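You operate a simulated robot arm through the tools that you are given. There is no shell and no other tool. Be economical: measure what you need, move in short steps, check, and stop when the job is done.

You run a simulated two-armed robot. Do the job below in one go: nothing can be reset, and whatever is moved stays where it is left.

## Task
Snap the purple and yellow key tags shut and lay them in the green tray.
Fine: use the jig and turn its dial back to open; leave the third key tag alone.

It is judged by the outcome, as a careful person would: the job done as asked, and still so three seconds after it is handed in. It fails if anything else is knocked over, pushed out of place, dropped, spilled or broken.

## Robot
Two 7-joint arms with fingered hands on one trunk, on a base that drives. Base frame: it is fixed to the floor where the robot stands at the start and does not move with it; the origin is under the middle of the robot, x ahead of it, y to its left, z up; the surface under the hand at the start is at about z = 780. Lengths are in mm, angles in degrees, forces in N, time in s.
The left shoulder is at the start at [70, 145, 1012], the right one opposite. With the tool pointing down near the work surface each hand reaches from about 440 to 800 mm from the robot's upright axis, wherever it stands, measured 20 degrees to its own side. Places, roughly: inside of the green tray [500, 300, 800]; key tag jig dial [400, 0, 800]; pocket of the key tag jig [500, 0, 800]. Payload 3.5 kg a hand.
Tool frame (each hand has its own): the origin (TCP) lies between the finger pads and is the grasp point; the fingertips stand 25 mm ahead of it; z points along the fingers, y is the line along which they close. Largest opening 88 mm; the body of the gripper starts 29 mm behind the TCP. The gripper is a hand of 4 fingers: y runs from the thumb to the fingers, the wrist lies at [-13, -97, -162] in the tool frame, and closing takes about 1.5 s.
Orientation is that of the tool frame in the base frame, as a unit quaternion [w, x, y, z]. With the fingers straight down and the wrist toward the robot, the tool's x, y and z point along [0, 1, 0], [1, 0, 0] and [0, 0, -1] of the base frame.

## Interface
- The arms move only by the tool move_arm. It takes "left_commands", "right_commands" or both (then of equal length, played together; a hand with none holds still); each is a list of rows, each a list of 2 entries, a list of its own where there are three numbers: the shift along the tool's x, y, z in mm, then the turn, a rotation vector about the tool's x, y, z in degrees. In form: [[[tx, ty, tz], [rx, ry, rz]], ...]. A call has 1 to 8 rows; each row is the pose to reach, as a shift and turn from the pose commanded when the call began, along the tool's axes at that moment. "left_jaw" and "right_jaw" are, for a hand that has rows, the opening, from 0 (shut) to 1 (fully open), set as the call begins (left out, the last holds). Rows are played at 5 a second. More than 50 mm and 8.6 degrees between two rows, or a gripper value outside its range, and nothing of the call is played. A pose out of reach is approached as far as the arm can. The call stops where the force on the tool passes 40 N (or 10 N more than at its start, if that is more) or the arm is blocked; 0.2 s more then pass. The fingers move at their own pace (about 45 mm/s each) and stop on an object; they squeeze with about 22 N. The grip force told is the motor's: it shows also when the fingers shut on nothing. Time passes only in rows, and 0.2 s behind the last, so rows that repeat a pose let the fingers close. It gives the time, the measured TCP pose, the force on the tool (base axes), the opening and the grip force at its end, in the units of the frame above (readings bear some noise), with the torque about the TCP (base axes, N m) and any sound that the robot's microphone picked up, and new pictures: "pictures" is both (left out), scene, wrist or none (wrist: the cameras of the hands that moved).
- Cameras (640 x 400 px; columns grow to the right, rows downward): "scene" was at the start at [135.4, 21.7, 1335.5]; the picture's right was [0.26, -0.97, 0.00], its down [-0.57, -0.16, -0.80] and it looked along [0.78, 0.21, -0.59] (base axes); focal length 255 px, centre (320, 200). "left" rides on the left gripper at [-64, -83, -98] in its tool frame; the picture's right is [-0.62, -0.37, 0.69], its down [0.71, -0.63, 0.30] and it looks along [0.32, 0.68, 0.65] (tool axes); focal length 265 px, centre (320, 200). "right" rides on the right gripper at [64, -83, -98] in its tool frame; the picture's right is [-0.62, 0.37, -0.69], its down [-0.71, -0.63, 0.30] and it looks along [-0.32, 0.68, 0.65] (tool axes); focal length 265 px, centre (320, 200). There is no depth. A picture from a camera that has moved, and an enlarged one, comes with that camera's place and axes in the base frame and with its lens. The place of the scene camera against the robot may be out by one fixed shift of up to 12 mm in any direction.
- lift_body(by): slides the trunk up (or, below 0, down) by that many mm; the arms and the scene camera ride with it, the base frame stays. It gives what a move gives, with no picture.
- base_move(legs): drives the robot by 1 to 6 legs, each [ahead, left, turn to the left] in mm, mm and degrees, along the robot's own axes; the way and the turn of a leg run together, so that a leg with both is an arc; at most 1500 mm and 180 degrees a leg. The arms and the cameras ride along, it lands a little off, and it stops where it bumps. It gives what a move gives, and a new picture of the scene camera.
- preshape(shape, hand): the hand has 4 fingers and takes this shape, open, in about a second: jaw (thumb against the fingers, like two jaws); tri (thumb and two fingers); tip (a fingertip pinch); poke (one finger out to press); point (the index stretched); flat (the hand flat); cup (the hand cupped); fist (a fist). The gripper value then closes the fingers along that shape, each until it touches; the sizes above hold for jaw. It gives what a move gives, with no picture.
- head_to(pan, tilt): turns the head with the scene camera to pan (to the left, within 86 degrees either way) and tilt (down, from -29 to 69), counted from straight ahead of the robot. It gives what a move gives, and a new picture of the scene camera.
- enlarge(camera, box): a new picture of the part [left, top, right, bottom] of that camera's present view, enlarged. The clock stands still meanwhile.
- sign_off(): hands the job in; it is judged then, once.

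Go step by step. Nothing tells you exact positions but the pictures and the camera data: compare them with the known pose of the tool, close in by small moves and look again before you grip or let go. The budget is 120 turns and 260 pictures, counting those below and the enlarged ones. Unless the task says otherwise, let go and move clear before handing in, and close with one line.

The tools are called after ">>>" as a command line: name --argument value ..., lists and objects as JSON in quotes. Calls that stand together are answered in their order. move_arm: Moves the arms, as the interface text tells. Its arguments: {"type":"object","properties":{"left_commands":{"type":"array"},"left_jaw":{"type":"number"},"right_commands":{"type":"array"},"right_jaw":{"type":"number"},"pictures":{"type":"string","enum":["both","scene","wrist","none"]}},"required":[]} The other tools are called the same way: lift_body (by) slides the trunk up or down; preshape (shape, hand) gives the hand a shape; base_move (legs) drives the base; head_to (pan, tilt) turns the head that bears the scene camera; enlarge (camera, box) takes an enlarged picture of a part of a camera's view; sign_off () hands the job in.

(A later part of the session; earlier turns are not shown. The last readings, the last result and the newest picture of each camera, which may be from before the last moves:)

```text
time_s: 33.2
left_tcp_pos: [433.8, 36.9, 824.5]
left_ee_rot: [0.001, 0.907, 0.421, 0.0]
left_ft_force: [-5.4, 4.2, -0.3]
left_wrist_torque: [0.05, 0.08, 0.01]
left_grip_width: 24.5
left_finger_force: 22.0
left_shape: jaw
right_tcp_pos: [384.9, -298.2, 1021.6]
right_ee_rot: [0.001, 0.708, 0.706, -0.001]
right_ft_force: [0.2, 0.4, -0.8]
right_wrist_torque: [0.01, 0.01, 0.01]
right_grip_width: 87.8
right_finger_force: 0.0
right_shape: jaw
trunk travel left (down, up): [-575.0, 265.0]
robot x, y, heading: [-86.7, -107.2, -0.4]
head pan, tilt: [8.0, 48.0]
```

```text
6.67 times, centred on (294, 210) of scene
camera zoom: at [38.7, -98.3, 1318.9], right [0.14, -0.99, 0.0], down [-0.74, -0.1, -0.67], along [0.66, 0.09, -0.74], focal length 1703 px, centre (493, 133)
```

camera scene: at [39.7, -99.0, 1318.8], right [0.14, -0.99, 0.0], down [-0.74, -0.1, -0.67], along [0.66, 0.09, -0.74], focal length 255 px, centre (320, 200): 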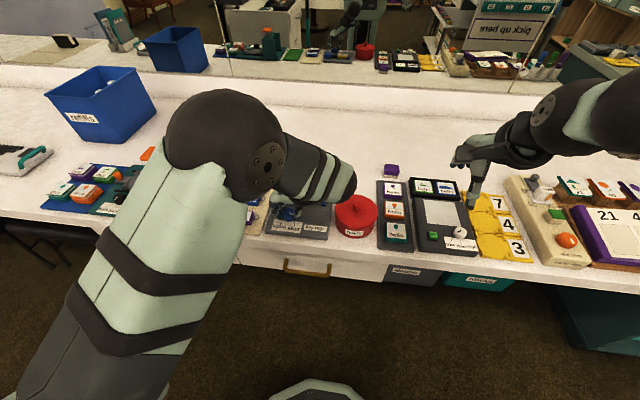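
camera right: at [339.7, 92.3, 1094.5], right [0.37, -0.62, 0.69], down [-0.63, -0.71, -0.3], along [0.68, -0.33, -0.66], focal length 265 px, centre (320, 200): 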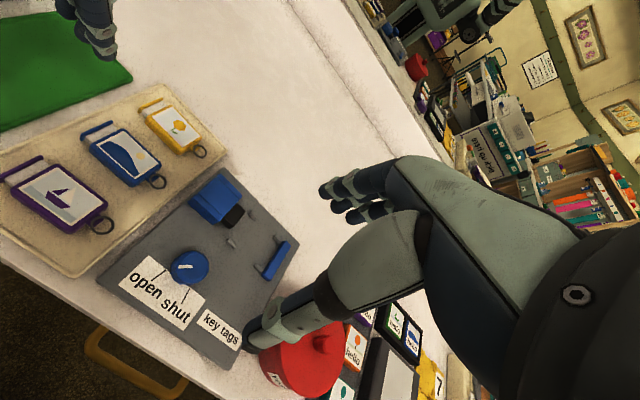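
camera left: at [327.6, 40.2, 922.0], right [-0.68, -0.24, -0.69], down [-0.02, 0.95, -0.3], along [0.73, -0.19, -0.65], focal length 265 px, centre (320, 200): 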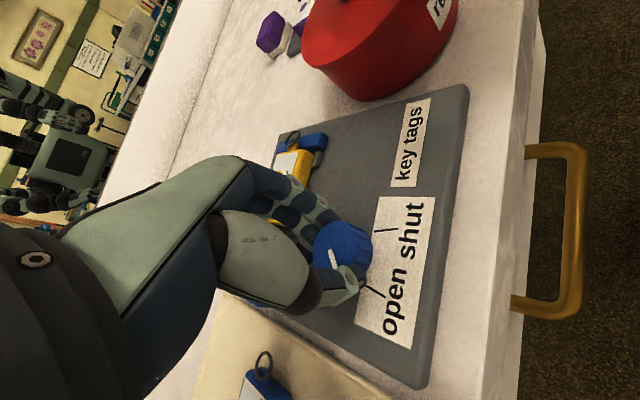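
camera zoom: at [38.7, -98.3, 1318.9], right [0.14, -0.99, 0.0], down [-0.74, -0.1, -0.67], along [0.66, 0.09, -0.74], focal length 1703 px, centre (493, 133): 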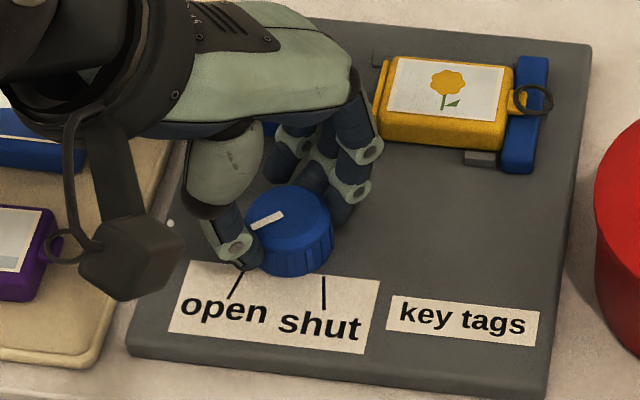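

The dial is back at open. I release, rise and straighten the hand.

>>> move_arm --left_commands '[[[0, 0, 0], [0, 0, 0]], [[0, 0, 0], [0, 0, 0]], [[0, 0, 0], [0, 0, 0]], [[0, 0, 0], [0, 0, 0]], [[0, 0, -20], [0, 0, 0]], [[0, 0, -50], [0, 0, 0]], [[0, 0, -80], [0, 0, 0]]]' --left_jaw 0.75 --pictures "none"

>>> move_arm --left_commands '[[[0, 0, 0], [0, 0, -8]], [[0, 0, 0], [0, 0, -16]], [[0, 0, 0], [0, 0, -24]], [[0, 0, 0], [0, 0, -32]], [[0, 0, 0], [0, 0, -40]]]' --left_jaw 0.55 --pictures "none"

>>> enlarge --camera "scene" --box '[246, 170, 342, 230]'

```text
time_s: 34.8
left_tcp_pos: [431.9, 35.8, 904.4]
left_ee_rot: [-0.001, 0.907, 0.422, 0.0]
left_ft_force: [-0.9, 0.0, -0.4]
left_wrist_torque: [-0.03, 0.01, -0.02]
left_grip_width: 65.7
left_finger_force: 0.0
left_shape: jaw
right_tcp_pos: [384.8, -297.4, 1021.2]
right_ee_rot: [0.0, 0.708, 0.706, 0.0]
right_ft_force: [0.0, 0.7, -0.4]
right_wrist_torque: [0.0, -0.02, -0.02]
right_grip_width: 87.6
right_finger_force: 0.2
right_shape: jaw
trunk travel left (down, up): [-575.0, 265.0]
robot x, y, heading: [-89.0, -105.7, 0.2]
head pan, tilt: [8.0, 48.0]
```

```text
time_s: 36.0
left_tcp_pos: [433.0, 35.5, 902.7]
left_ee_rot: [-0.001, 0.707, 0.707, 0.0]
left_ft_force: [0.4, 0.3, 0.5]
left_wrist_torque: [-0.02, 0.02, 0.0]
left_grip_width: 48.8
left_finger_force: 0.1
left_shape: jaw
right_tcp_pos: [385.3, -298.5, 1022.3]
right_ee_rot: [0.0, 0.708, 0.707, 0.0]
right_ft_force: [-0.3, 0.9, -0.3]
right_wrist_torque: [0.0, 0.0, 0.01]
right_grip_width: 87.5
right_finger_force: 0.2
right_shape: jaw
trunk travel left (down, up): [-575.0, 265.0]
robot x, y, heading: [-90.2, -108.2, -0.2]
head pan, tilt: [8.0, 48.0]
```

```text
6.67 times, centred on (294, 200) of scene
camera zoom: at [39.5, -99.8, 1318.8], right [0.14, -0.99, 0.0], down [-0.74, -0.1, -0.67], along [0.66, 0.09, -0.74], focal length 1703 px, centre (493, 200)
```

zoom: 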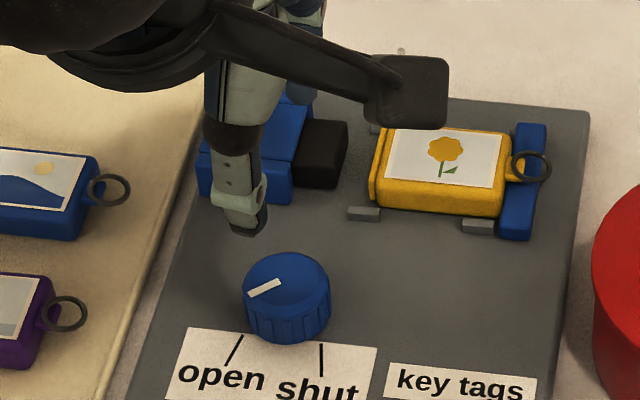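

>>> move_arm --left_commands '[[[-17, 27, 5], [0, 0, 0]], [[-34, 54, 15], [0, 0, 0]], [[-50.5, 79, 35], [0, 0, 0]], [[-50.5, 79, 55], [0, 0, 0]]]' --pictures "none"

>>> enlarge --camera "scene" --box '[280, 175, 344, 215]'

>>> enlarge --camera "left" --box '[240, 120, 480, 270]'

```text
time_s: 37.0
left_tcp_pos: [513.2, -14.9, 847.6]
left_ee_rot: [0.0, 0.708, 0.706, -0.001]
left_ft_force: [-0.2, 0.0, 0.7]
left_wrist_torque: [0.01, -0.03, 0.02]
left_grip_width: 48.8
left_finger_force: 0.0
left_shape: jaw
right_tcp_pos: [384.8, -297.1, 1020.3]
right_ee_rot: [-0.001, 0.708, 0.706, 0.0]
right_ft_force: [-0.3, -0.8, -0.6]
right_wrist_torque: [0.04, 0.01, -0.03]
right_grip_width: 87.5
right_finger_force: 0.0
right_shape: jaw
trunk travel left (down, up): [-575.0, 265.0]
robot x, y, heading: [-94.1, -106.1, 0.1]
head pan, tilt: [8.0, 48.0]
```

```text
10.00 times, centred on (312, 195) of scene
camera zoom: at [39.6, -98.8, 1318.8], right [0.14, -0.99, 0.0], down [-0.74, -0.1, -0.67], along [0.66, 0.09, -0.74], focal length 2554 px, centre (400, 250)
```

zoom: 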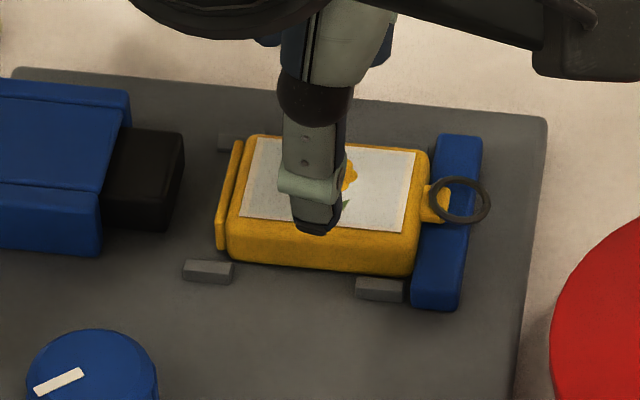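

```text
2.67 times, centred on (360, 195) of left
camera zoom: at [429.5, -79.4, 945.8], right [-0.37, -0.62, -0.69], down [-0.63, 0.72, -0.3], along [0.68, 0.32, -0.65], focal length 708 px, centre (213, 213)
```

zoom: 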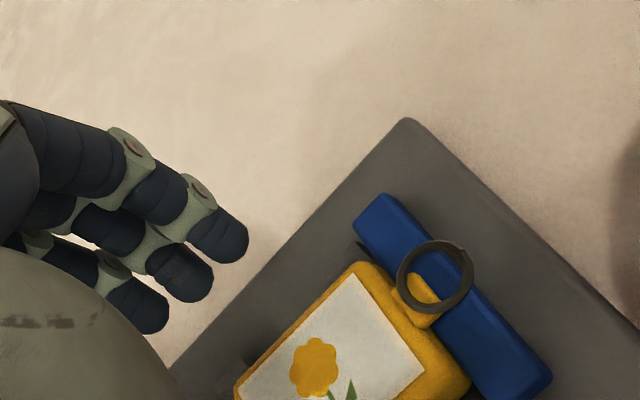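

>>> move_arm --left_commands '[[[-1, -1, 12], [0, 0, 0]], [[-1, -1, 23], [0, 0, 0]]]' --pictures "none"

>>> move_arm --left_commands '[[[0, 0, 0], [0, 0, 0]], [[0, 0, 0], [0, 0, 0]], [[0, 0, 0], [0, 0, 0]], [[0, 0, 0], [0, 0, 0]], [[0, 0, 0], [0, 0, 0]]]' --left_jaw 0 --pictures "none"

>>> enlarge --camera "scene" --box '[280, 175, 344, 215]'

```text
time_s: 37.6
left_tcp_pos: [512.2, -15.1, 824.4]
left_ee_rot: [0.0, 0.708, 0.706, 0.0]
left_ft_force: [-1.0, 0.2, 0.0]
left_wrist_torque: [0.03, 0.0, 0.01]
left_grip_width: 48.7
left_finger_force: 0.1
left_shape: jaw
right_tcp_pos: [385.4, -297.7, 1021.7]
right_ee_rot: [0.0, 0.708, 0.706, 0.001]
right_ft_force: [-0.8, -0.4, 0.4]
right_wrist_torque: [-0.02, 0.01, -0.03]
right_grip_width: 87.3
right_finger_force: 0.0
right_shape: jaw
trunk travel left (down, up): [-575.0, 265.0]
robot x, y, heading: [-91.2, -107.7, -0.0]
head pan, tilt: [8.0, 48.0]
```

```text
time_s: 38.8
left_tcp_pos: [512.0, -15.5, 824.3]
left_ee_rot: [0.0, 0.707, 0.707, 0.0]
left_ft_force: [-0.1, 1.4, 0.4]
left_wrist_torque: [0.02, 0.01, -0.07]
left_grip_width: 32.5
left_finger_force: 21.9
left_shape: jaw
right_tcp_pos: [385.6, -297.4, 1022.5]
right_ee_rot: [0.0, 0.708, 0.706, -0.001]
right_ft_force: [0.0, 0.8, -0.7]
right_wrist_torque: [0.03, 0.01, -0.02]
right_grip_width: 88.0
right_finger_force: 0.1
right_shape: jaw
trunk travel left (down, up): [-575.0, 265.0]
robot x, y, heading: [-89.3, -108.0, -0.0]
head pan, tilt: [8.0, 48.0]
```

```text
10.00 times, centred on (312, 195) of scene
camera zoom: at [39.6, -98.8, 1318.8], right [0.14, -0.99, 0.0], down [-0.74, -0.1, -0.67], along [0.66, 0.09, -0.74], focal length 2554 px, centre (400, 250)
```

zoom: 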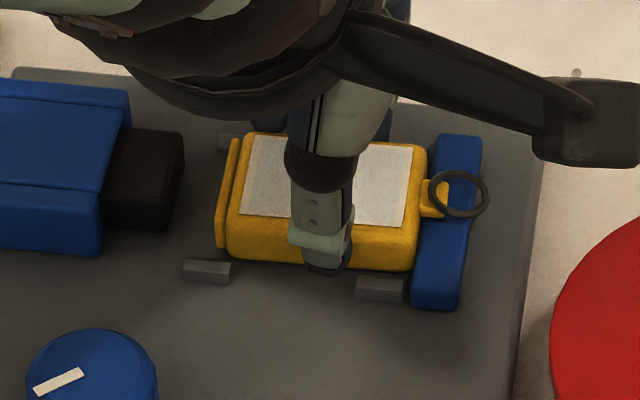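

Gripped shut tag. I lift it and carry it toward the tray, turning so its length runs along the tray.

>>> move_arm --left_commands '[[[0, 0, -40], [0, 0, 0]], [[0, 0, -80], [0, 0, 0]], [[45, 0, -80], [0, 0, -8]], [[90, 0, -80], [0, 0, -16]], [[135, 0, -80], [0, 0, -24]], [[180, 0, -80], [0, 0, -32]], [[225, 0, -80], [0, 0, -40]], [[265, 0, -80], [0, 0, -48]]]' --pictures "none"

>>> head_to --pan 30 --tilt 48

>>> enlarge --camera "left" --box '[0, 0, 640, 400]'

```text
time_s: 40.6
left_tcp_pos: [511.4, 247.8, 904.5]
left_ee_rot: [0.0, 0.357, 0.934, -0.001]
left_ft_force: [0.0, 0.4, -0.1]
left_wrist_torque: [0.01, 0.01, -0.01]
left_grip_width: 32.6
left_finger_force: 22.0
left_shape: jaw
right_tcp_pos: [386.5, -297.0, 1022.0]
right_ee_rot: [0.0, 0.707, 0.707, -0.001]
right_ft_force: [1.3, 0.1, 0.3]
right_wrist_torque: [0.03, 0.01, -0.01]
right_grip_width: 87.6
right_finger_force: 0.1
right_shape: jaw
trunk travel left (down, up): [-575.0, 265.0]
robot x, y, heading: [-91.4, -110.3, -0.3]
head pan, tilt: [8.0, 48.0]
```

```text
time_s: 41.5
left_tcp_pos: [511.6, 246.9, 904.3]
left_ee_rot: [0.0, 0.36, 0.933, 0.0]
left_ft_force: [-1.0, 1.0, 0.0]
left_wrist_torque: [-0.01, -0.01, -0.02]
left_grip_width: 32.8
left_finger_force: 22.1
left_shape: jaw
right_tcp_pos: [384.8, -296.9, 1022.7]
right_ee_rot: [0.0, 0.708, 0.706, 0.0]
right_ft_force: [0.0, 0.0, 0.3]
right_wrist_torque: [-0.04, 0.01, 0.0]
right_grip_width: 87.7
right_finger_force: 0.1
right_shape: jaw
trunk travel left (down, up): [-575.0, 265.0]
robot x, y, heading: [-89.7, -112.2, 0.1]
head pan, tilt: [30.0, 48.0]
camera scene: at [29.9, -70.6, 1318.8], right [0.5, -0.87, 0.0], down [-0.64, -0.37, -0.67], along [0.58, 0.33, -0.74], focal length 255 px, centre (320, 200)
```

scene: 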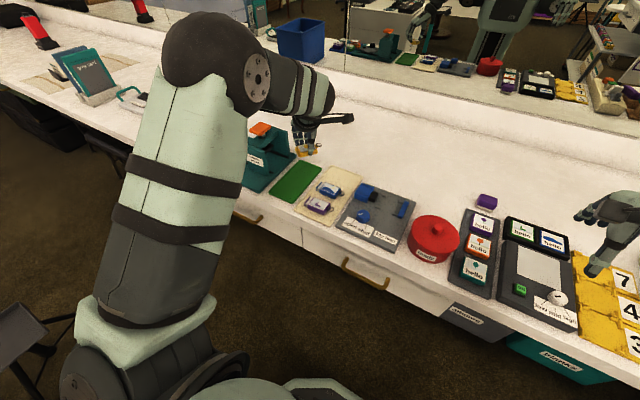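

```text
1.00 times, centred on (320, 200) of left (not enlarged: the box is as wide or as high as the picture)
camera zoom: at [503.7, 141.4, 1003.1], right [0.21, -0.69, -0.69], down [-0.95, 0.01, -0.3], along [0.22, 0.72, -0.65], focal length 265 px, centre (320, 200)
```

zoom: 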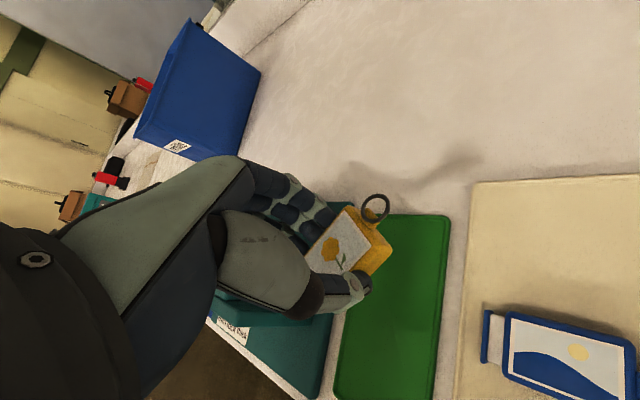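

>>> enlarge --camera "scene" --box '[236, 110, 364, 190]'

```text
5.00 times, centred on (300, 150) of scene
camera zoom: at [29.9, -70.6, 1318.8], right [0.5, -0.87, 0.0], down [-0.64, -0.37, -0.67], along [0.58, 0.33, -0.74], focal length 1277 px, centre (420, 450)
```

zoom: 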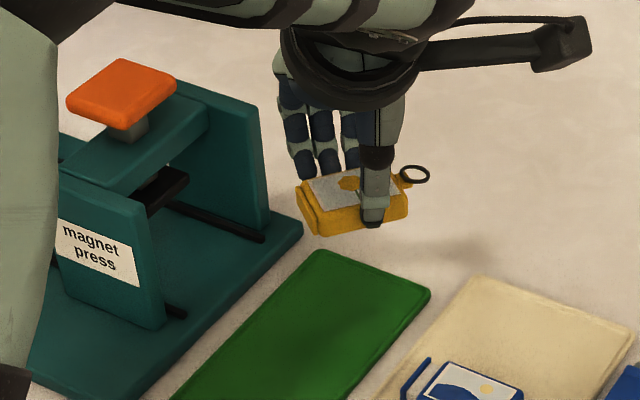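

I turn it the rest of the way, centre over the tray's far half and lower partly.

>>> move_arm --left_commands '[[[4, 3, 0], [0, 0, -8.4]], [[8, 6, 0], [0, 0, -16.8]], [[14, 10.3, 0], [0, 0, -25.2]], [[14, 10.3, 10], [0, 0, -33.6]], [[14, 10.3, 25], [0, 0, -42]], [[14, 10.3, 50], [0, 0, -42]], [[14, 10.3, 70], [0, 0, -42]]]' --pictures "none"

>>> enlarge --camera "scene" --box '[236, 120, 364, 200]'

>>> enlarge --camera "left" --box '[160, 100, 480, 300]'

```text
time_s: 43.0
left_tcp_pos: [507.8, 266.0, 834.8]
left_ee_rot: [-0.001, 0.001, 1.0, 0.001]
left_ft_force: [-0.7, 1.0, -0.1]
left_wrist_torque: [-0.03, 0.0, -0.02]
left_grip_width: 32.4
left_finger_force: 22.4
left_shape: jaw
right_tcp_pos: [385.7, -297.1, 1021.2]
right_ee_rot: [0.0, 0.708, 0.706, -0.001]
right_ft_force: [0.5, 0.5, 0.1]
right_wrist_torque: [0.0, 0.01, 0.0]
right_grip_width: 87.8
right_finger_force: 0.1
right_shape: jaw
trunk travel left (down, up): [-575.0, 265.0]
robot x, y, heading: [-87.2, -108.6, 0.1]
head pan, tilt: [30.0, 48.0]
```

```text
5.00 times, centred on (300, 160) of scene
camera zoom: at [30.5, -70.4, 1318.8], right [0.5, -0.87, 0.0], down [-0.64, -0.37, -0.67], along [0.58, 0.33, -0.74], focal length 1277 px, centre (420, 400)
```

zoom: 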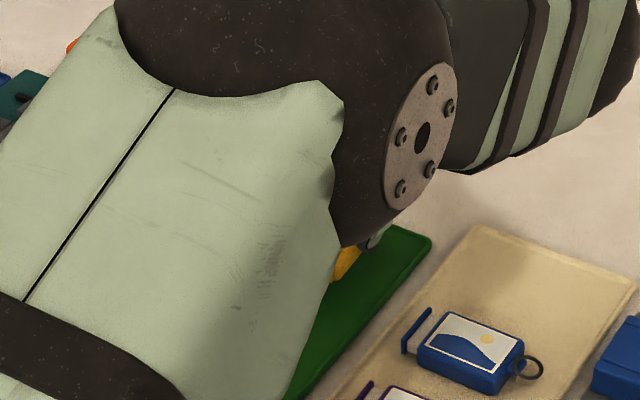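

```text
2.00 times, centred on (320, 200) of left
camera zoom: at [572.7, 182.4, 933.1], right [0.62, -0.37, -0.69], down [-0.72, -0.63, -0.3], along [-0.32, 0.68, -0.65], focal length 531 px, centre (320, 200)
```

zoom: 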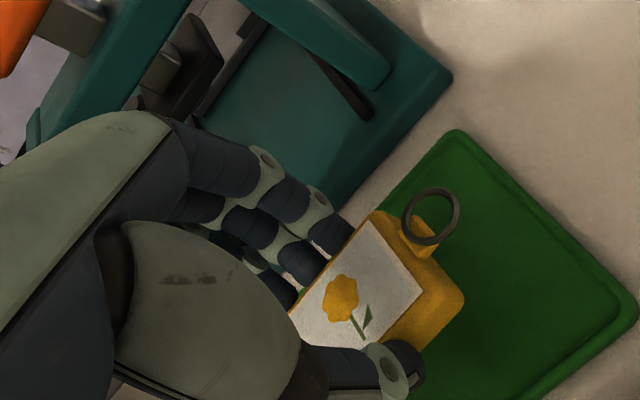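

>>> move_arm --left_commands '[[[0, 0, 8], [0, 0, 0]], [[0, 0, 14], [0, 0, 0]], [[0, 0, 18], [0, 0, 0]]]' --pictures "none"

>>> enlarge --camera "left" --box '[240, 120, 480, 270]'

```text
time_s: 43.9
left_tcp_pos: [509.1, 265.0, 816.2]
left_ee_rot: [0.0, 0.001, 1.0, -0.001]
left_ft_force: [-0.3, 0.0, -0.7]
left_wrist_torque: [-0.02, -0.03, 0.05]
left_grip_width: 32.2
left_finger_force: 22.0
left_shape: jaw
right_tcp_pos: [386.8, -297.3, 1020.5]
right_ee_rot: [0.0, 0.708, 0.706, 0.001]
right_ft_force: [-0.8, -0.1, 0.7]
right_wrist_torque: [-0.01, 0.0, 0.01]
right_grip_width: 87.7
right_finger_force: 0.1
right_shape: jaw
trunk travel left (down, up): [-575.0, 265.0]
robot x, y, heading: [-89.5, -105.3, -0.1]
head pan, tilt: [30.0, 48.0]
```

```text
2.67 times, centred on (360, 195) of left
camera zoom: at [573.3, 181.6, 914.3], right [0.62, -0.37, -0.69], down [-0.72, -0.63, -0.3], along [-0.32, 0.68, -0.65], focal length 708 px, centre (213, 213)
```

zoom: 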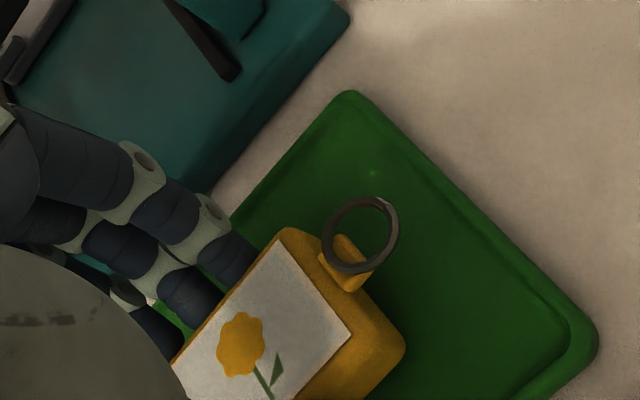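

>>> move_arm --left_commands '[[[0, 0, 1.5], [0, 0, 0]], [[0, 0, 3], [0, 0, 0]], [[0, 0, 3], [0, 0, 0]]]' --pictures "none"

```text
time_s: 44.6
left_tcp_pos: [508.2, 264.2, 816.1]
left_ee_rot: [0.002, 0.001, 1.0, 0.001]
left_ft_force: [1.6, 0.7, 7.2]
left_wrist_torque: [0.04, -0.02, -0.01]
left_grip_width: 32.9
left_finger_force: 22.3
left_shape: jaw
right_tcp_pos: [384.8, -297.9, 1022.0]
right_ee_rot: [0.0, 0.708, 0.706, -0.001]
right_ft_force: [0.2, -0.1, 0.8]
right_wrist_torque: [0.01, 0.03, -0.04]
right_grip_width: 87.5
right_finger_force: 0.0
right_shape: jaw
trunk travel left (down, up): [-575.0, 265.0]
robot x, y, heading: [-88.8, -109.7, 0.1]
head pan, tilt: [30.0, 48.0]
```

It rests on the tray. I release and rise.

>>> move_arm --left_commands '[[[0, 0, -1], [0, 0, 0]], [[0, 0, -1], [0, 0, 0]], [[0, 0, -1], [0, 0, 0]], [[0, 0, -12], [0, 0, 0]], [[0, 0, -40], [0, 0, 0]], [[0, 0, -80], [0, 0, 0]]]' --left_jaw 0.56 --pictures "none"

>>> enlarge --camera "left" --box '[240, 120, 560, 320]'

>>> move_arm --left_commands '[[[0, 0, 0], [0, 0, 8]], [[0, 0, 0], [0, 0, 16]], [[0, 0, 0], [0, 0, 24]], [[0, 0, 0], [0, 0, 32]], [[0, 0, 0], [0, 0, 40]], [[0, 0, 0], [0, 0, 48]], [[0, 0, 0], [0, 0, 56]], [[0, 0, 0], [0, 0, 64]]]' --pictures "none"

>>> enlarge --camera "scene" --box '[220, 120, 380, 220]'

```text
time_s: 46.0
left_tcp_pos: [507.9, 264.7, 893.7]
left_ee_rot: [0.0, 0.001, 1.0, 0.0]
left_ft_force: [0.1, 0.2, -0.4]
left_wrist_torque: [-0.02, 0.02, -0.02]
left_grip_width: 49.0
left_finger_force: 0.2
left_shape: jaw
right_tcp_pos: [384.8, -299.3, 1022.6]
right_ee_rot: [0.001, 0.708, 0.706, 0.0]
right_ft_force: [-0.6, 1.3, 0.6]
right_wrist_torque: [-0.02, 0.03, 0.01]
right_grip_width: 87.7
right_finger_force: 0.1
right_shape: jaw
trunk travel left (down, up): [-575.0, 265.0]
robot x, y, heading: [-85.1, -108.6, -0.1]
head pan, tilt: [30.0, 48.0]
```

```text
2.00 times, centred on (400, 220) of left
camera zoom: at [572.2, 180.8, 992.4], right [0.62, -0.37, -0.69], down [-0.72, -0.63, -0.3], along [-0.32, 0.68, -0.65], focal length 531 px, centre (160, 160)
```

zoom: 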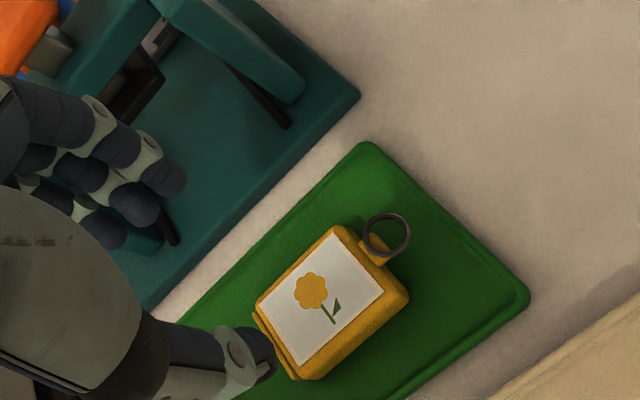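

```text
time_s: 47.9
left_tcp_pos: [508.2, 265.5, 894.7]
left_ee_rot: [-0.001, 0.531, 0.847, 0.0]
left_ft_force: [-0.6, -0.3, 0.0]
left_wrist_torque: [0.0, 0.02, -0.03]
left_grip_width: 48.5
left_finger_force: 0.1
left_shape: jaw
right_tcp_pos: [386.4, -296.7, 1021.8]
right_ee_rot: [0.0, 0.708, 0.706, 0.0]
right_ft_force: [-0.1, 0.0, 0.4]
right_wrist_torque: [0.01, -0.01, 0.0]
right_grip_width: 87.7
right_finger_force: 0.1
right_shape: jaw
trunk travel left (down, up): [-575.0, 265.0]
robot x, y, heading: [-90.2, -106.4, -0.1]
head pan, tilt: [30.0, 48.0]
```

```text
4.00 times, centred on (300, 170) of scene
camera zoom: at [29.6, -69.9, 1318.8], right [0.5, -0.87, 0.0], down [-0.64, -0.37, -0.67], along [0.58, 0.33, -0.74], focal length 1022 px, centre (400, 320)
```

zoom: 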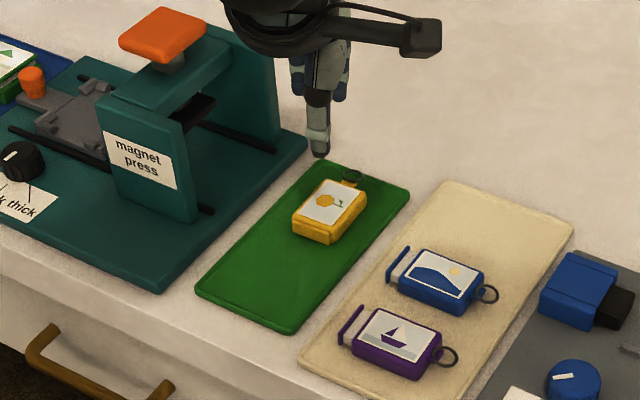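

Yellow is in the tray, shut. Now the left hand goes above the purple tag.

>>> move_arm --left_commands '[[[-15, -34, 0], [0, 0, 6.5]], [[-30, -68, 5], [0, 0, 13]], [[-45, -102, 15], [0, 0, 19.5]], [[-59, -134.5, 30], [0, 0, 26]], [[-59, -134.5, 40], [0, 0, 26]]]' --left_jaw 0.6 --pictures "none"

>>> enlarge --camera "left" --box '[200, 130, 520, 330]'

>>> enlarge --camera "scene" --box '[280, 160, 376, 220]'

```text
time_s: 49.0
left_tcp_pos: [411.8, 153.5, 852.2]
left_ee_rot: [-0.001, 0.709, 0.705, -0.001]
left_ft_force: [0.4, 0.2, 0.3]
left_wrist_torque: [0.05, 0.01, -0.03]
left_grip_width: 52.3
left_finger_force: 0.0
left_shape: jaw
right_tcp_pos: [386.7, -297.5, 1020.9]
right_ee_rot: [-0.001, 0.708, 0.707, 0.0]
right_ft_force: [0.2, 0.4, -0.6]
right_wrist_torque: [0.02, 0.02, -0.01]
right_grip_width: 88.0
right_finger_force: 0.1
right_shape: jaw
trunk travel left (down, up): [-575.0, 265.0]
robot x, y, heading: [-88.7, -109.6, -0.1]
head pan, tilt: [30.0, 48.0]
```

```text
2.00 times, centred on (360, 230) of left
camera zoom: at [329.1, 89.1, 950.3], right [-0.37, -0.62, -0.69], down [-0.63, 0.72, -0.3], along [0.68, 0.32, -0.65], focal length 531 px, centre (240, 140)
```

zoom: 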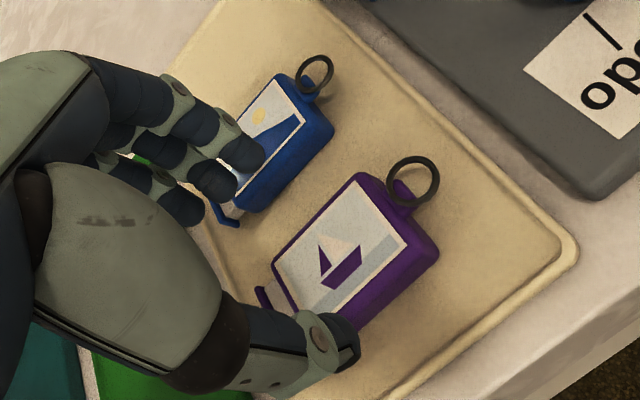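

```text
6.67 times, centred on (328, 190) of scene
camera zoom: at [30.7, -70.2, 1318.7], right [0.5, -0.87, 0.0], down [-0.65, -0.37, -0.67], along [0.58, 0.33, -0.74], focal length 1703 px, centre (267, 267)
```

zoom: 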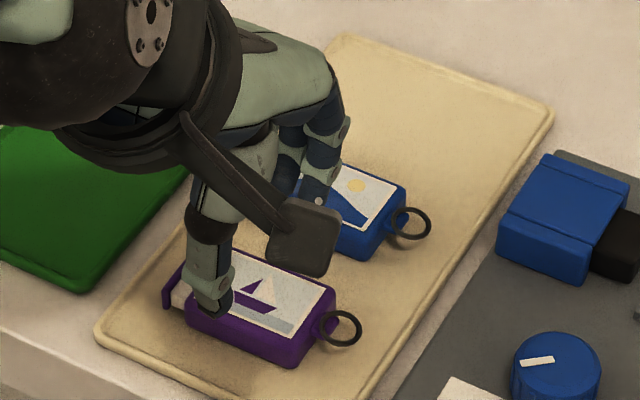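

>>> move_arm --left_commands '[[[0, 0, 10], [0, 0, 0]], [[0, 0, 20], [0, 0, 0]]]' --left_jaw 0.52 --pictures "none"

>>> enlarge --camera "left" --box '[240, 150, 480, 300]'

>>> enlarge --camera "scene" --box '[290, 170, 354, 210]'

```text
time_s: 49.6
left_tcp_pos: [412.8, 154.3, 833.8]
left_ee_rot: [0.0, 0.708, 0.706, 0.0]
left_ft_force: [0.2, -0.6, -0.4]
left_wrist_torque: [-0.05, -0.01, 0.0]
left_grip_width: 46.0
left_finger_force: 0.1
left_shape: jaw
right_tcp_pos: [385.0, -298.1, 1020.3]
right_ee_rot: [0.0, 0.708, 0.706, 0.0]
right_ft_force: [0.0, 0.0, -0.1]
right_wrist_torque: [-0.02, 0.01, 0.01]
right_grip_width: 87.5
right_finger_force: 0.1
right_shape: jaw
trunk travel left (down, up): [-575.0, 265.0]
robot x, y, heading: [-90.2, -108.6, -0.3]
head pan, tilt: [30.0, 48.0]
```

```text
2.67 times, centred on (360, 225) of left
camera zoom: at [329.5, 89.0, 931.1], right [-0.37, -0.62, -0.69], down [-0.63, 0.72, -0.3], along [0.68, 0.32, -0.65], focal length 708 px, centre (213, 133)
```

zoom: 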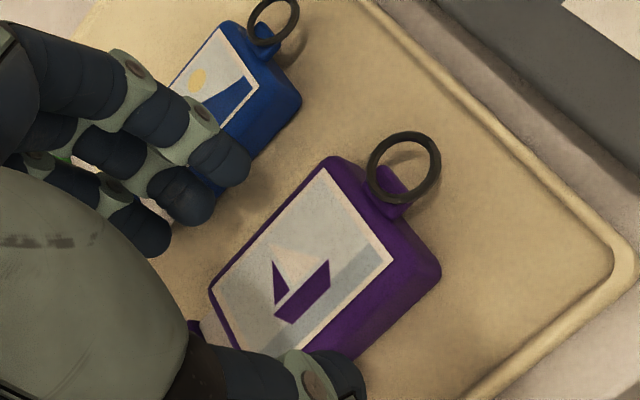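

```text
10.00 times, centred on (322, 190) of scene
camera zoom: at [30.1, -70.4, 1318.8], right [0.5, -0.87, 0.0], down [-0.64, -0.37, -0.67], along [0.58, 0.33, -0.74], focal length 2554 px, centre (300, 300)
```

zoom: 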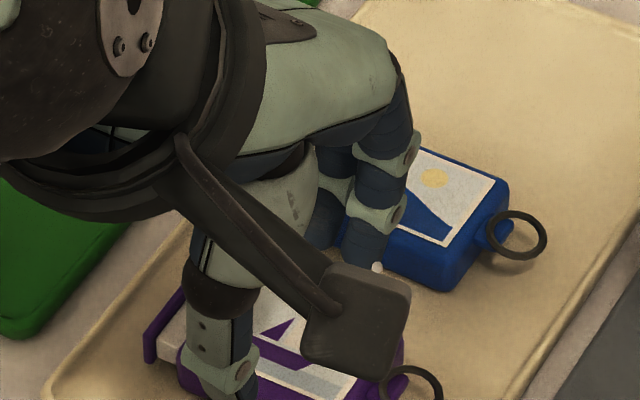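

>>> move_arm --left_commands '[[[-0.5, 0, 6], [0, 0, 0]], [[-0.5, 0, 12], [0, 0, 0]], [[-0.5, 0, 17], [0, 0, 0]]]' --pictures "none"

>>> enlarge --camera "left" --box '[240, 150, 480, 300]'

```text
time_s: 50.5
left_tcp_pos: [412.0, 152.0, 817.1]
left_ee_rot: [-0.001, 0.708, 0.706, 0.0]
left_ft_force: [-0.3, 0.5, 0.3]
left_wrist_torque: [-0.03, 0.01, -0.03]
left_grip_width: 46.4
left_finger_force: 0.1
left_shape: jaw
right_tcp_pos: [385.0, -297.1, 1021.3]
right_ee_rot: [0.0, 0.708, 0.707, 0.0]
right_ft_force: [0.3, 0.1, -0.1]
right_wrist_torque: [0.0, -0.02, 0.0]
right_grip_width: 87.7
right_finger_force: 0.0
right_shape: jaw
trunk travel left (down, up): [-575.0, 265.0]
robot x, y, heading: [-89.7, -105.4, -0.2]
head pan, tilt: [30.0, 48.0]
```

```text
2.67 times, centred on (360, 225) of left
camera zoom: at [329.5, 87.7, 914.9], right [-0.37, -0.62, -0.69], down [-0.63, 0.72, -0.3], along [0.68, 0.32, -0.65], focal length 708 px, centre (213, 133)
```

zoom: 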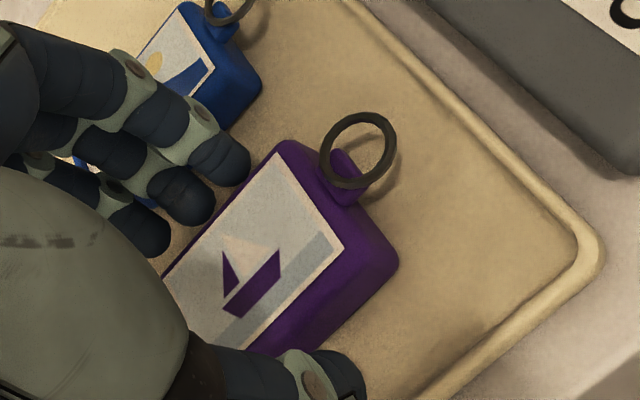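

>>> move_arm --left_commands '[[[0, 0, 0], [0, 0, 0]], [[0, 0, 0], [0, 0, 0]], [[0, 0, 0], [0, 0, 0]], [[0, 0, 0], [0, 0, 0]], [[0, 0, 0], [0, 0, 0]]]' --left_jaw 0 --pictures "none"

>>> move_arm --left_commands '[[[0, 0, -40], [0, 0, 0]], [[0, 0, -80], [0, 0, 0]], [[-33, 20, -80], [0, 0, -1]], [[-66, 40, -80], [0, 0, -1]], [[-99, 60, -80], [0, 0, -1]], [[-132, 80, -80], [0, 0, -1]], [[-166.5, 100, -80], [0, 0, -1]], [[-166.5, 100, -50], [0, 0, -1]]]' --pictures "none"

>>> head_to --pan 15 --tilt 48

>>> enlarge --camera "left" --box '[240, 120, 480, 270]'

```text
time_s: 51.6
left_tcp_pos: [411.9, 153.3, 817.9]
left_ee_rot: [0.0, 0.708, 0.707, 0.0]
left_ft_force: [0.6, -1.0, -0.5]
left_wrist_torque: [0.0, 0.01, -0.02]
left_grip_width: 32.7
left_finger_force: 22.0
left_shape: jaw
right_tcp_pos: [385.2, -299.4, 1021.3]
right_ee_rot: [0.0, 0.708, 0.706, 0.001]
right_ft_force: [0.4, -0.6, -0.3]
right_wrist_torque: [-0.01, 0.0, 0.0]
right_grip_width: 87.8
right_finger_force: 0.1
right_shape: jaw
trunk travel left (down, up): [-575.0, 265.0]
robot x, y, heading: [-87.3, -110.7, -0.2]
head pan, tilt: [30.0, 48.0]
```

```text
time_s: 53.5
left_tcp_pos: [513.1, -16.2, 864.0]
left_ee_rot: [-0.001, 0.702, 0.713, -0.001]
left_ft_force: [-0.2, 1.1, -0.6]
left_wrist_torque: [0.01, -0.04, 0.0]
left_grip_width: 32.2
left_finger_force: 22.0
left_shape: jaw
right_tcp_pos: [386.1, -296.8, 1021.4]
right_ee_rot: [0.0, 0.708, 0.706, -0.001]
right_ft_force: [0.6, 0.4, 0.2]
right_wrist_torque: [-0.03, -0.01, 0.02]
right_grip_width: 87.7
right_finger_force: 0.1
right_shape: jaw
trunk travel left (down, up): [-575.0, 265.0]
robot x, y, heading: [-89.0, -110.7, -0.2]
head pan, tilt: [30.0, 48.0]
```

```text
time_s: 54.2
left_tcp_pos: [512.5, -16.0, 864.4]
left_ee_rot: [0.0, 0.702, 0.713, 0.0]
left_ft_force: [-0.1, -0.3, 0.0]
left_wrist_torque: [0.0, -0.02, 0.04]
left_grip_width: 32.4
left_finger_force: 21.8
left_shape: jaw
right_tcp_pos: [384.7, -298.1, 1021.6]
right_ee_rot: [0.0, 0.708, 0.706, 0.0]
right_ft_force: [-0.2, -1.0, -0.5]
right_wrist_torque: [-0.01, -0.02, 0.0]
right_grip_width: 87.6
right_finger_force: 0.0
right_shape: jaw
trunk travel left (down, up): [-575.0, 265.0]
robot x, y, heading: [-92.2, -107.8, -0.4]
head pan, tilt: [15.0, 48.0]
camera scene: at [37.5, -89.7, 1318.8], right [0.26, -0.97, 0.0], down [-0.72, -0.19, -0.67], along [0.65, 0.17, -0.74], focal length 255 px, centre (320, 200)
```

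scene: 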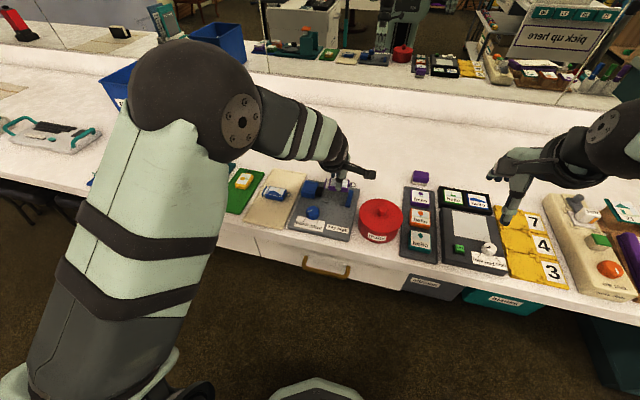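

```text
2.67 times, centred on (360, 195) of left
camera zoom: at [430.4, -82.2, 963.3], right [-0.36, -0.63, -0.69], down [-0.64, 0.7, -0.3], along [0.68, 0.33, -0.65], focal length 708 px, centre (213, 213)
```

zoom: 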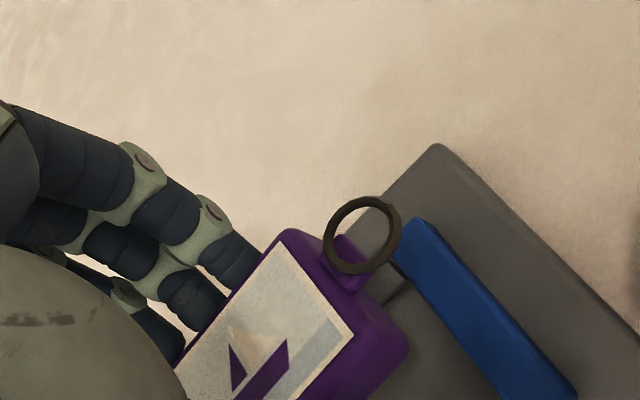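

>>> move_arm --left_commands '[[[1.5, 0, 15], [0, 0, 0]], [[1.5, 0, 30], [0, 0, 0]], [[1.5, 0, 35], [0, 0, 0]]]' --pictures "none"

>>> enlarge --camera "left" --box '[280, 180, 440, 280]'

>>> enlarge --camera "scene" --box '[296, 170, 376, 220]'

```text
time_s: 55.0
left_tcp_pos: [511.9, -13.1, 831.3]
left_ee_rot: [0.0, 0.702, 0.712, 0.001]
left_ft_force: [1.6, -0.5, 0.1]
left_wrist_torque: [0.03, 0.01, 0.01]
left_grip_width: 32.4
left_finger_force: 22.1
left_shape: jaw
right_tcp_pos: [385.5, -298.1, 1020.1]
right_ee_rot: [0.0, 0.708, 0.706, 0.0]
right_ft_force: [0.6, -0.6, 0.1]
right_wrist_torque: [-0.01, -0.01, -0.01]
right_grip_width: 87.5
right_finger_force: 0.0
right_shape: jaw
trunk travel left (down, up): [-575.0, 265.0]
robot x, y, heading: [-89.4, -106.0, -0.3]
head pan, tilt: [15.0, 48.0]
```

```text
4.00 times, centred on (360, 230) of left
camera zoom: at [430.1, -78.7, 929.3], right [-0.36, -0.63, -0.69], down [-0.64, 0.7, -0.3], along [0.68, 0.34, -0.65], focal length 1062 px, centre (160, 80)
```

zoom: 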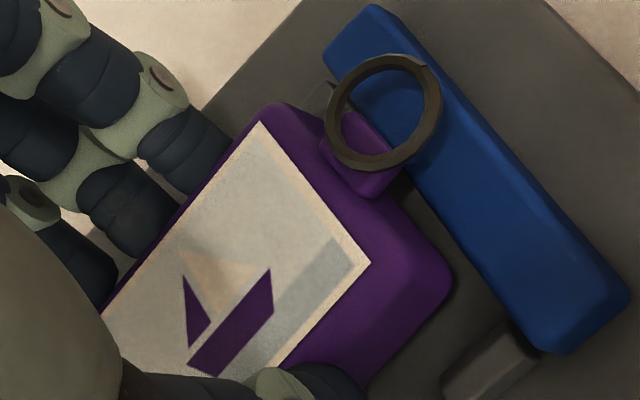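

```text
8.00 times, centred on (336, 195) of scene
camera zoom: at [37.7, -89.6, 1318.8], right [0.26, -0.97, 0.0], down [-0.72, -0.19, -0.67], along [0.65, 0.17, -0.74], focal length 2044 px, centre (192, 240)
```

zoom: 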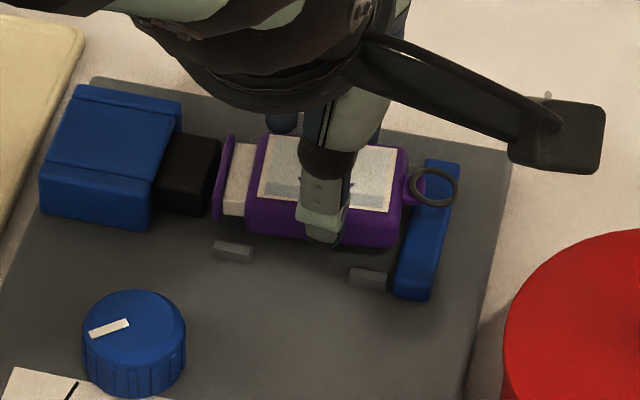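

>>> move_arm --left_commands '[[[-2, 0.5, 0], [0, 0, 0]], [[-2, 0.5, 3], [0, 0, 0]], [[-2, 0.5, 6], [0, 0, 0]], [[-2, 0.5, 6], [0, 0, 0]]]' --pictures "none"

>>> enlarge --camera "scene" --box '[296, 170, 376, 220]'

```text
time_s: 56.0
left_tcp_pos: [513.1, -14.2, 825.8]
left_ee_rot: [0.001, 0.701, 0.713, 0.001]
left_ft_force: [-0.5, 1.3, 1.3]
left_wrist_torque: [0.0, -0.01, -0.04]
left_grip_width: 32.3
left_finger_force: 22.0
left_shape: jaw
right_tcp_pos: [385.6, -298.5, 1020.0]
right_ee_rot: [0.0, 0.708, 0.707, 0.001]
right_ft_force: [-0.7, -0.7, 0.0]
right_wrist_torque: [-0.02, 0.01, -0.03]
right_grip_width: 87.7
right_finger_force: 0.0
right_shape: jaw
trunk travel left (down, up): [-575.0, 265.0]
robot x, y, heading: [-86.9, -111.3, -0.2]
head pan, tilt: [15.0, 48.0]
```

```text
8.00 times, centred on (336, 195) of scene
camera zoom: at [37.4, -89.2, 1318.8], right [0.26, -0.97, 0.0], down [-0.72, -0.19, -0.67], along [0.65, 0.17, -0.74], focal length 2044 px, centre (192, 240)
```

zoom: 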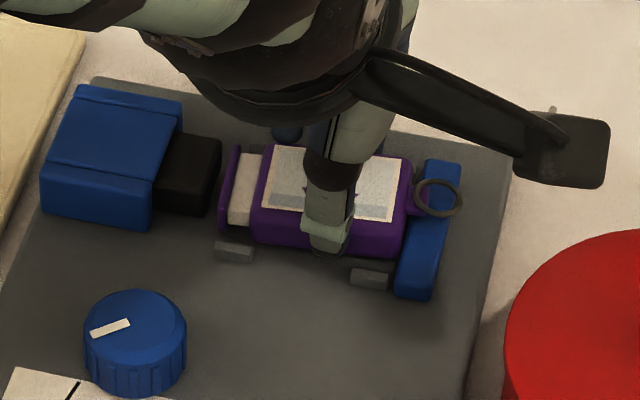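

>>> move_arm --left_commands '[[[0, 0, 1.5], [0, 0, 0]], [[0, 0, 1.5], [0, 0, 0]]]' --pictures "none"

>>> move_arm --left_commands '[[[0, 0, -1], [0, 0, 0]], [[0, 0, -1], [0, 0, 0]], [[0, 0, -1], [0, 0, 0]], [[0, 0, -15], [0, 0, 0]], [[0, 0, -45], [0, 0, 0]], [[20, 0, -80], [0, 0, 0]], [[60, 0, -90], [0, 0, 0]], [[100, -10, -90], [0, 0, 0]]]' --left_jaw 0.52 --pictures "none"

>>> enlarge --camera "scene" --box '[296, 170, 376, 220]'

```text
time_s: 56.6
left_tcp_pos: [512.9, -14.5, 824.5]
left_ee_rot: [0.001, 0.701, 0.713, 0.0]
left_ft_force: [-0.2, 0.6, 2.1]
left_wrist_torque: [0.02, -0.01, -0.02]
left_grip_width: 32.5
left_finger_force: 21.4
left_shape: jaw
right_tcp_pos: [385.4, -297.7, 1021.1]
right_ee_rot: [0.0, 0.707, 0.707, 0.0]
right_ft_force: [0.7, 0.1, 0.9]
right_wrist_torque: [0.01, 0.01, 0.01]
right_grip_width: 88.0
right_finger_force: 0.0
right_shape: jaw
trunk travel left (down, up): [-575.0, 265.0]
robot x, y, heading: [-90.8, -110.5, 0.1]
head pan, tilt: [15.0, 48.0]
```

```text
time_s: 58.4
left_tcp_pos: [500.1, 86.5, 913.8]
left_ee_rot: [0.001, 0.702, 0.712, -0.001]
left_ft_force: [-0.4, 0.3, 0.3]
left_wrist_torque: [0.01, -0.01, 0.0]
left_grip_width: 45.4
left_finger_force: 0.0
left_shape: jaw
right_tcp_pos: [384.1, -296.5, 1021.9]
right_ee_rot: [0.001, 0.707, 0.707, -0.001]
right_ft_force: [-0.8, 0.0, 0.6]
right_wrist_torque: [-0.02, -0.01, -0.01]
right_grip_width: 87.4
right_finger_force: 0.1
right_shape: jaw
trunk travel left (down, up): [-575.0, 265.0]
robot x, y, heading: [-88.8, -111.7, -0.2]
head pan, tilt: [15.0, 48.0]
```

```text
8.00 times, centred on (336, 195) of scene
camera zoom: at [36.8, -88.1, 1318.9], right [0.26, -0.97, 0.0], down [-0.72, -0.19, -0.67], along [0.65, 0.17, -0.74], focal length 2044 px, centre (192, 240)
```

zoom: 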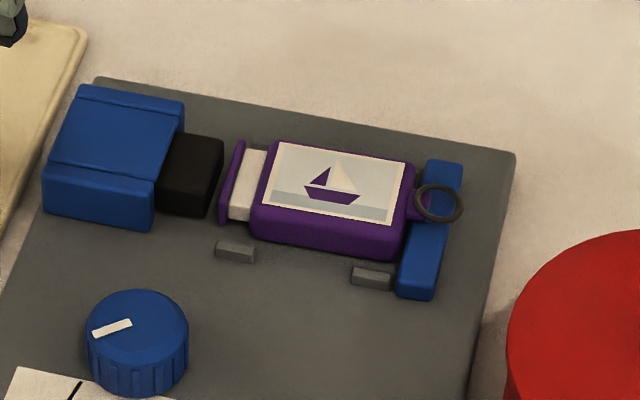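

Purple sits in the pocket just like yellow did. Now the dial again, in the same way.

>>> move_arm --left_commands '[[[-25, -34, 5], [0, 0, 0]], [[-52, -67, 10], [0, 0, 0]], [[-52, -67, 14], [0, 0, 8.3]], [[-52, -67, 14], [0, 0, 16.6]], [[-52, -67, 14], [0, 0, 24.9]], [[-52, -67, 14], [0, 0, 33.2]], [[-52, -67, 14], [0, 0, 41]], [[-52, -67, 14], [0, 0, 41]]]' --left_jaw 0.75 --pictures "none"

```text
time_s: 60.2
left_tcp_pos: [435.2, 32.2, 899.3]
left_ee_rot: [0.0, 0.907, 0.421, 0.0]
left_ft_force: [0.7, 0.2, 0.7]
left_wrist_torque: [-0.03, 0.0, -0.02]
left_grip_width: 65.5
left_finger_force: 0.2
left_shape: jaw
right_tcp_pos: [384.8, -298.1, 1021.8]
right_ee_rot: [0.0, 0.708, 0.706, 0.0]
right_ft_force: [0.3, 0.0, -0.1]
right_wrist_torque: [0.01, 0.05, -0.03]
right_grip_width: 87.8
right_finger_force: 0.1
right_shape: jaw
trunk travel left (down, up): [-575.0, 265.0]
robot x, y, heading: [-89.5, -105.9, -0.3]
head pan, tilt: [15.0, 48.0]
```

>>> move_arm --left_commands '[[[0.4, -3.9, 25], [0, 0, 0]], [[0.4, -3.9, 50], [0, 0, 0]], [[0.4, -3.9, 65], [0, 0, 0]], [[0.4, -3.9, 76], [0, 0, 0]]]' --pictures "none"

>>> move_arm --left_commands '[[[0, 0, 0], [0, 0, 0]], [[0, 0, 0], [0, 0, 0]], [[0, 0, 0], [0, 0, 0]], [[0, 0, 0], [0, 0, 0]], [[0, 0, 0], [0, 0, 0]], [[0, 0, 0], [0, 0, 0]]]' --left_jaw 0 --pictures "none"

>>> enlarge --camera "scene" --box '[276, 170, 372, 230]'

```text
time_s: 61.2
left_tcp_pos: [431.3, 35.8, 824.5]
left_ee_rot: [-0.001, 0.907, 0.422, 0.0]
left_ft_force: [-0.3, 0.5, 0.2]
left_wrist_torque: [0.03, 0.03, -0.01]
left_grip_width: 65.8
left_finger_force: 0.1
left_shape: jaw
right_tcp_pos: [386.3, -297.3, 1020.8]
right_ee_rot: [0.0, 0.708, 0.706, 0.0]
right_ft_force: [-0.2, -0.5, 0.0]
right_wrist_torque: [-0.01, 0.01, 0.0]
right_grip_width: 87.7
right_finger_force: 0.1
right_shape: jaw
trunk travel left (down, up): [-575.0, 265.0]
robot x, y, heading: [-88.0, -108.9, -0.2]
head pan, tilt: [15.0, 48.0]
```

```text
time_s: 62.6
left_tcp_pos: [429.9, 35.1, 824.2]
left_ee_rot: [-0.001, 0.907, 0.422, 0.0]
left_ft_force: [-1.5, 1.0, -1.6]
left_wrist_torque: [-0.01, 0.01, 0.02]
left_grip_width: 24.9
left_finger_force: 21.8
left_shape: jaw
right_tcp_pos: [385.0, -298.3, 1020.8]
right_ee_rot: [0.0, 0.708, 0.706, 0.0]
right_ft_force: [-0.2, -0.2, 0.2]
right_wrist_torque: [-0.01, -0.01, 0.03]
right_grip_width: 87.7
right_finger_force: 0.2
right_shape: jaw
trunk travel left (down, up): [-575.0, 265.0]
robot x, y, heading: [-89.6, -110.2, -0.1]
head pan, tilt: [15.0, 48.0]
```

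```text
6.67 times, centred on (324, 200) of scene
camera zoom: at [37.5, -89.3, 1318.8], right [0.26, -0.97, 0.0], down [-0.72, -0.19, -0.67], along [0.65, 0.17, -0.74], focal length 1703 px, centre (293, 200)
```

zoom: 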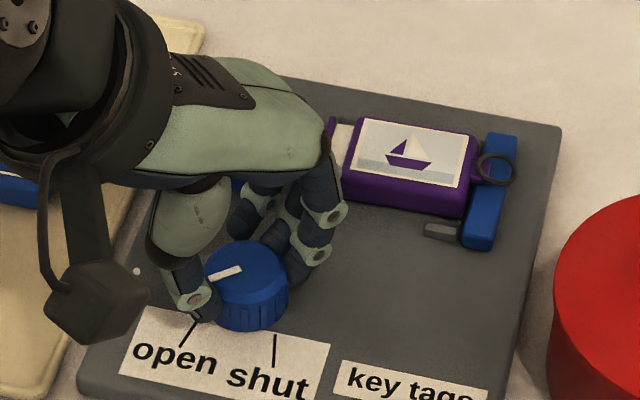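

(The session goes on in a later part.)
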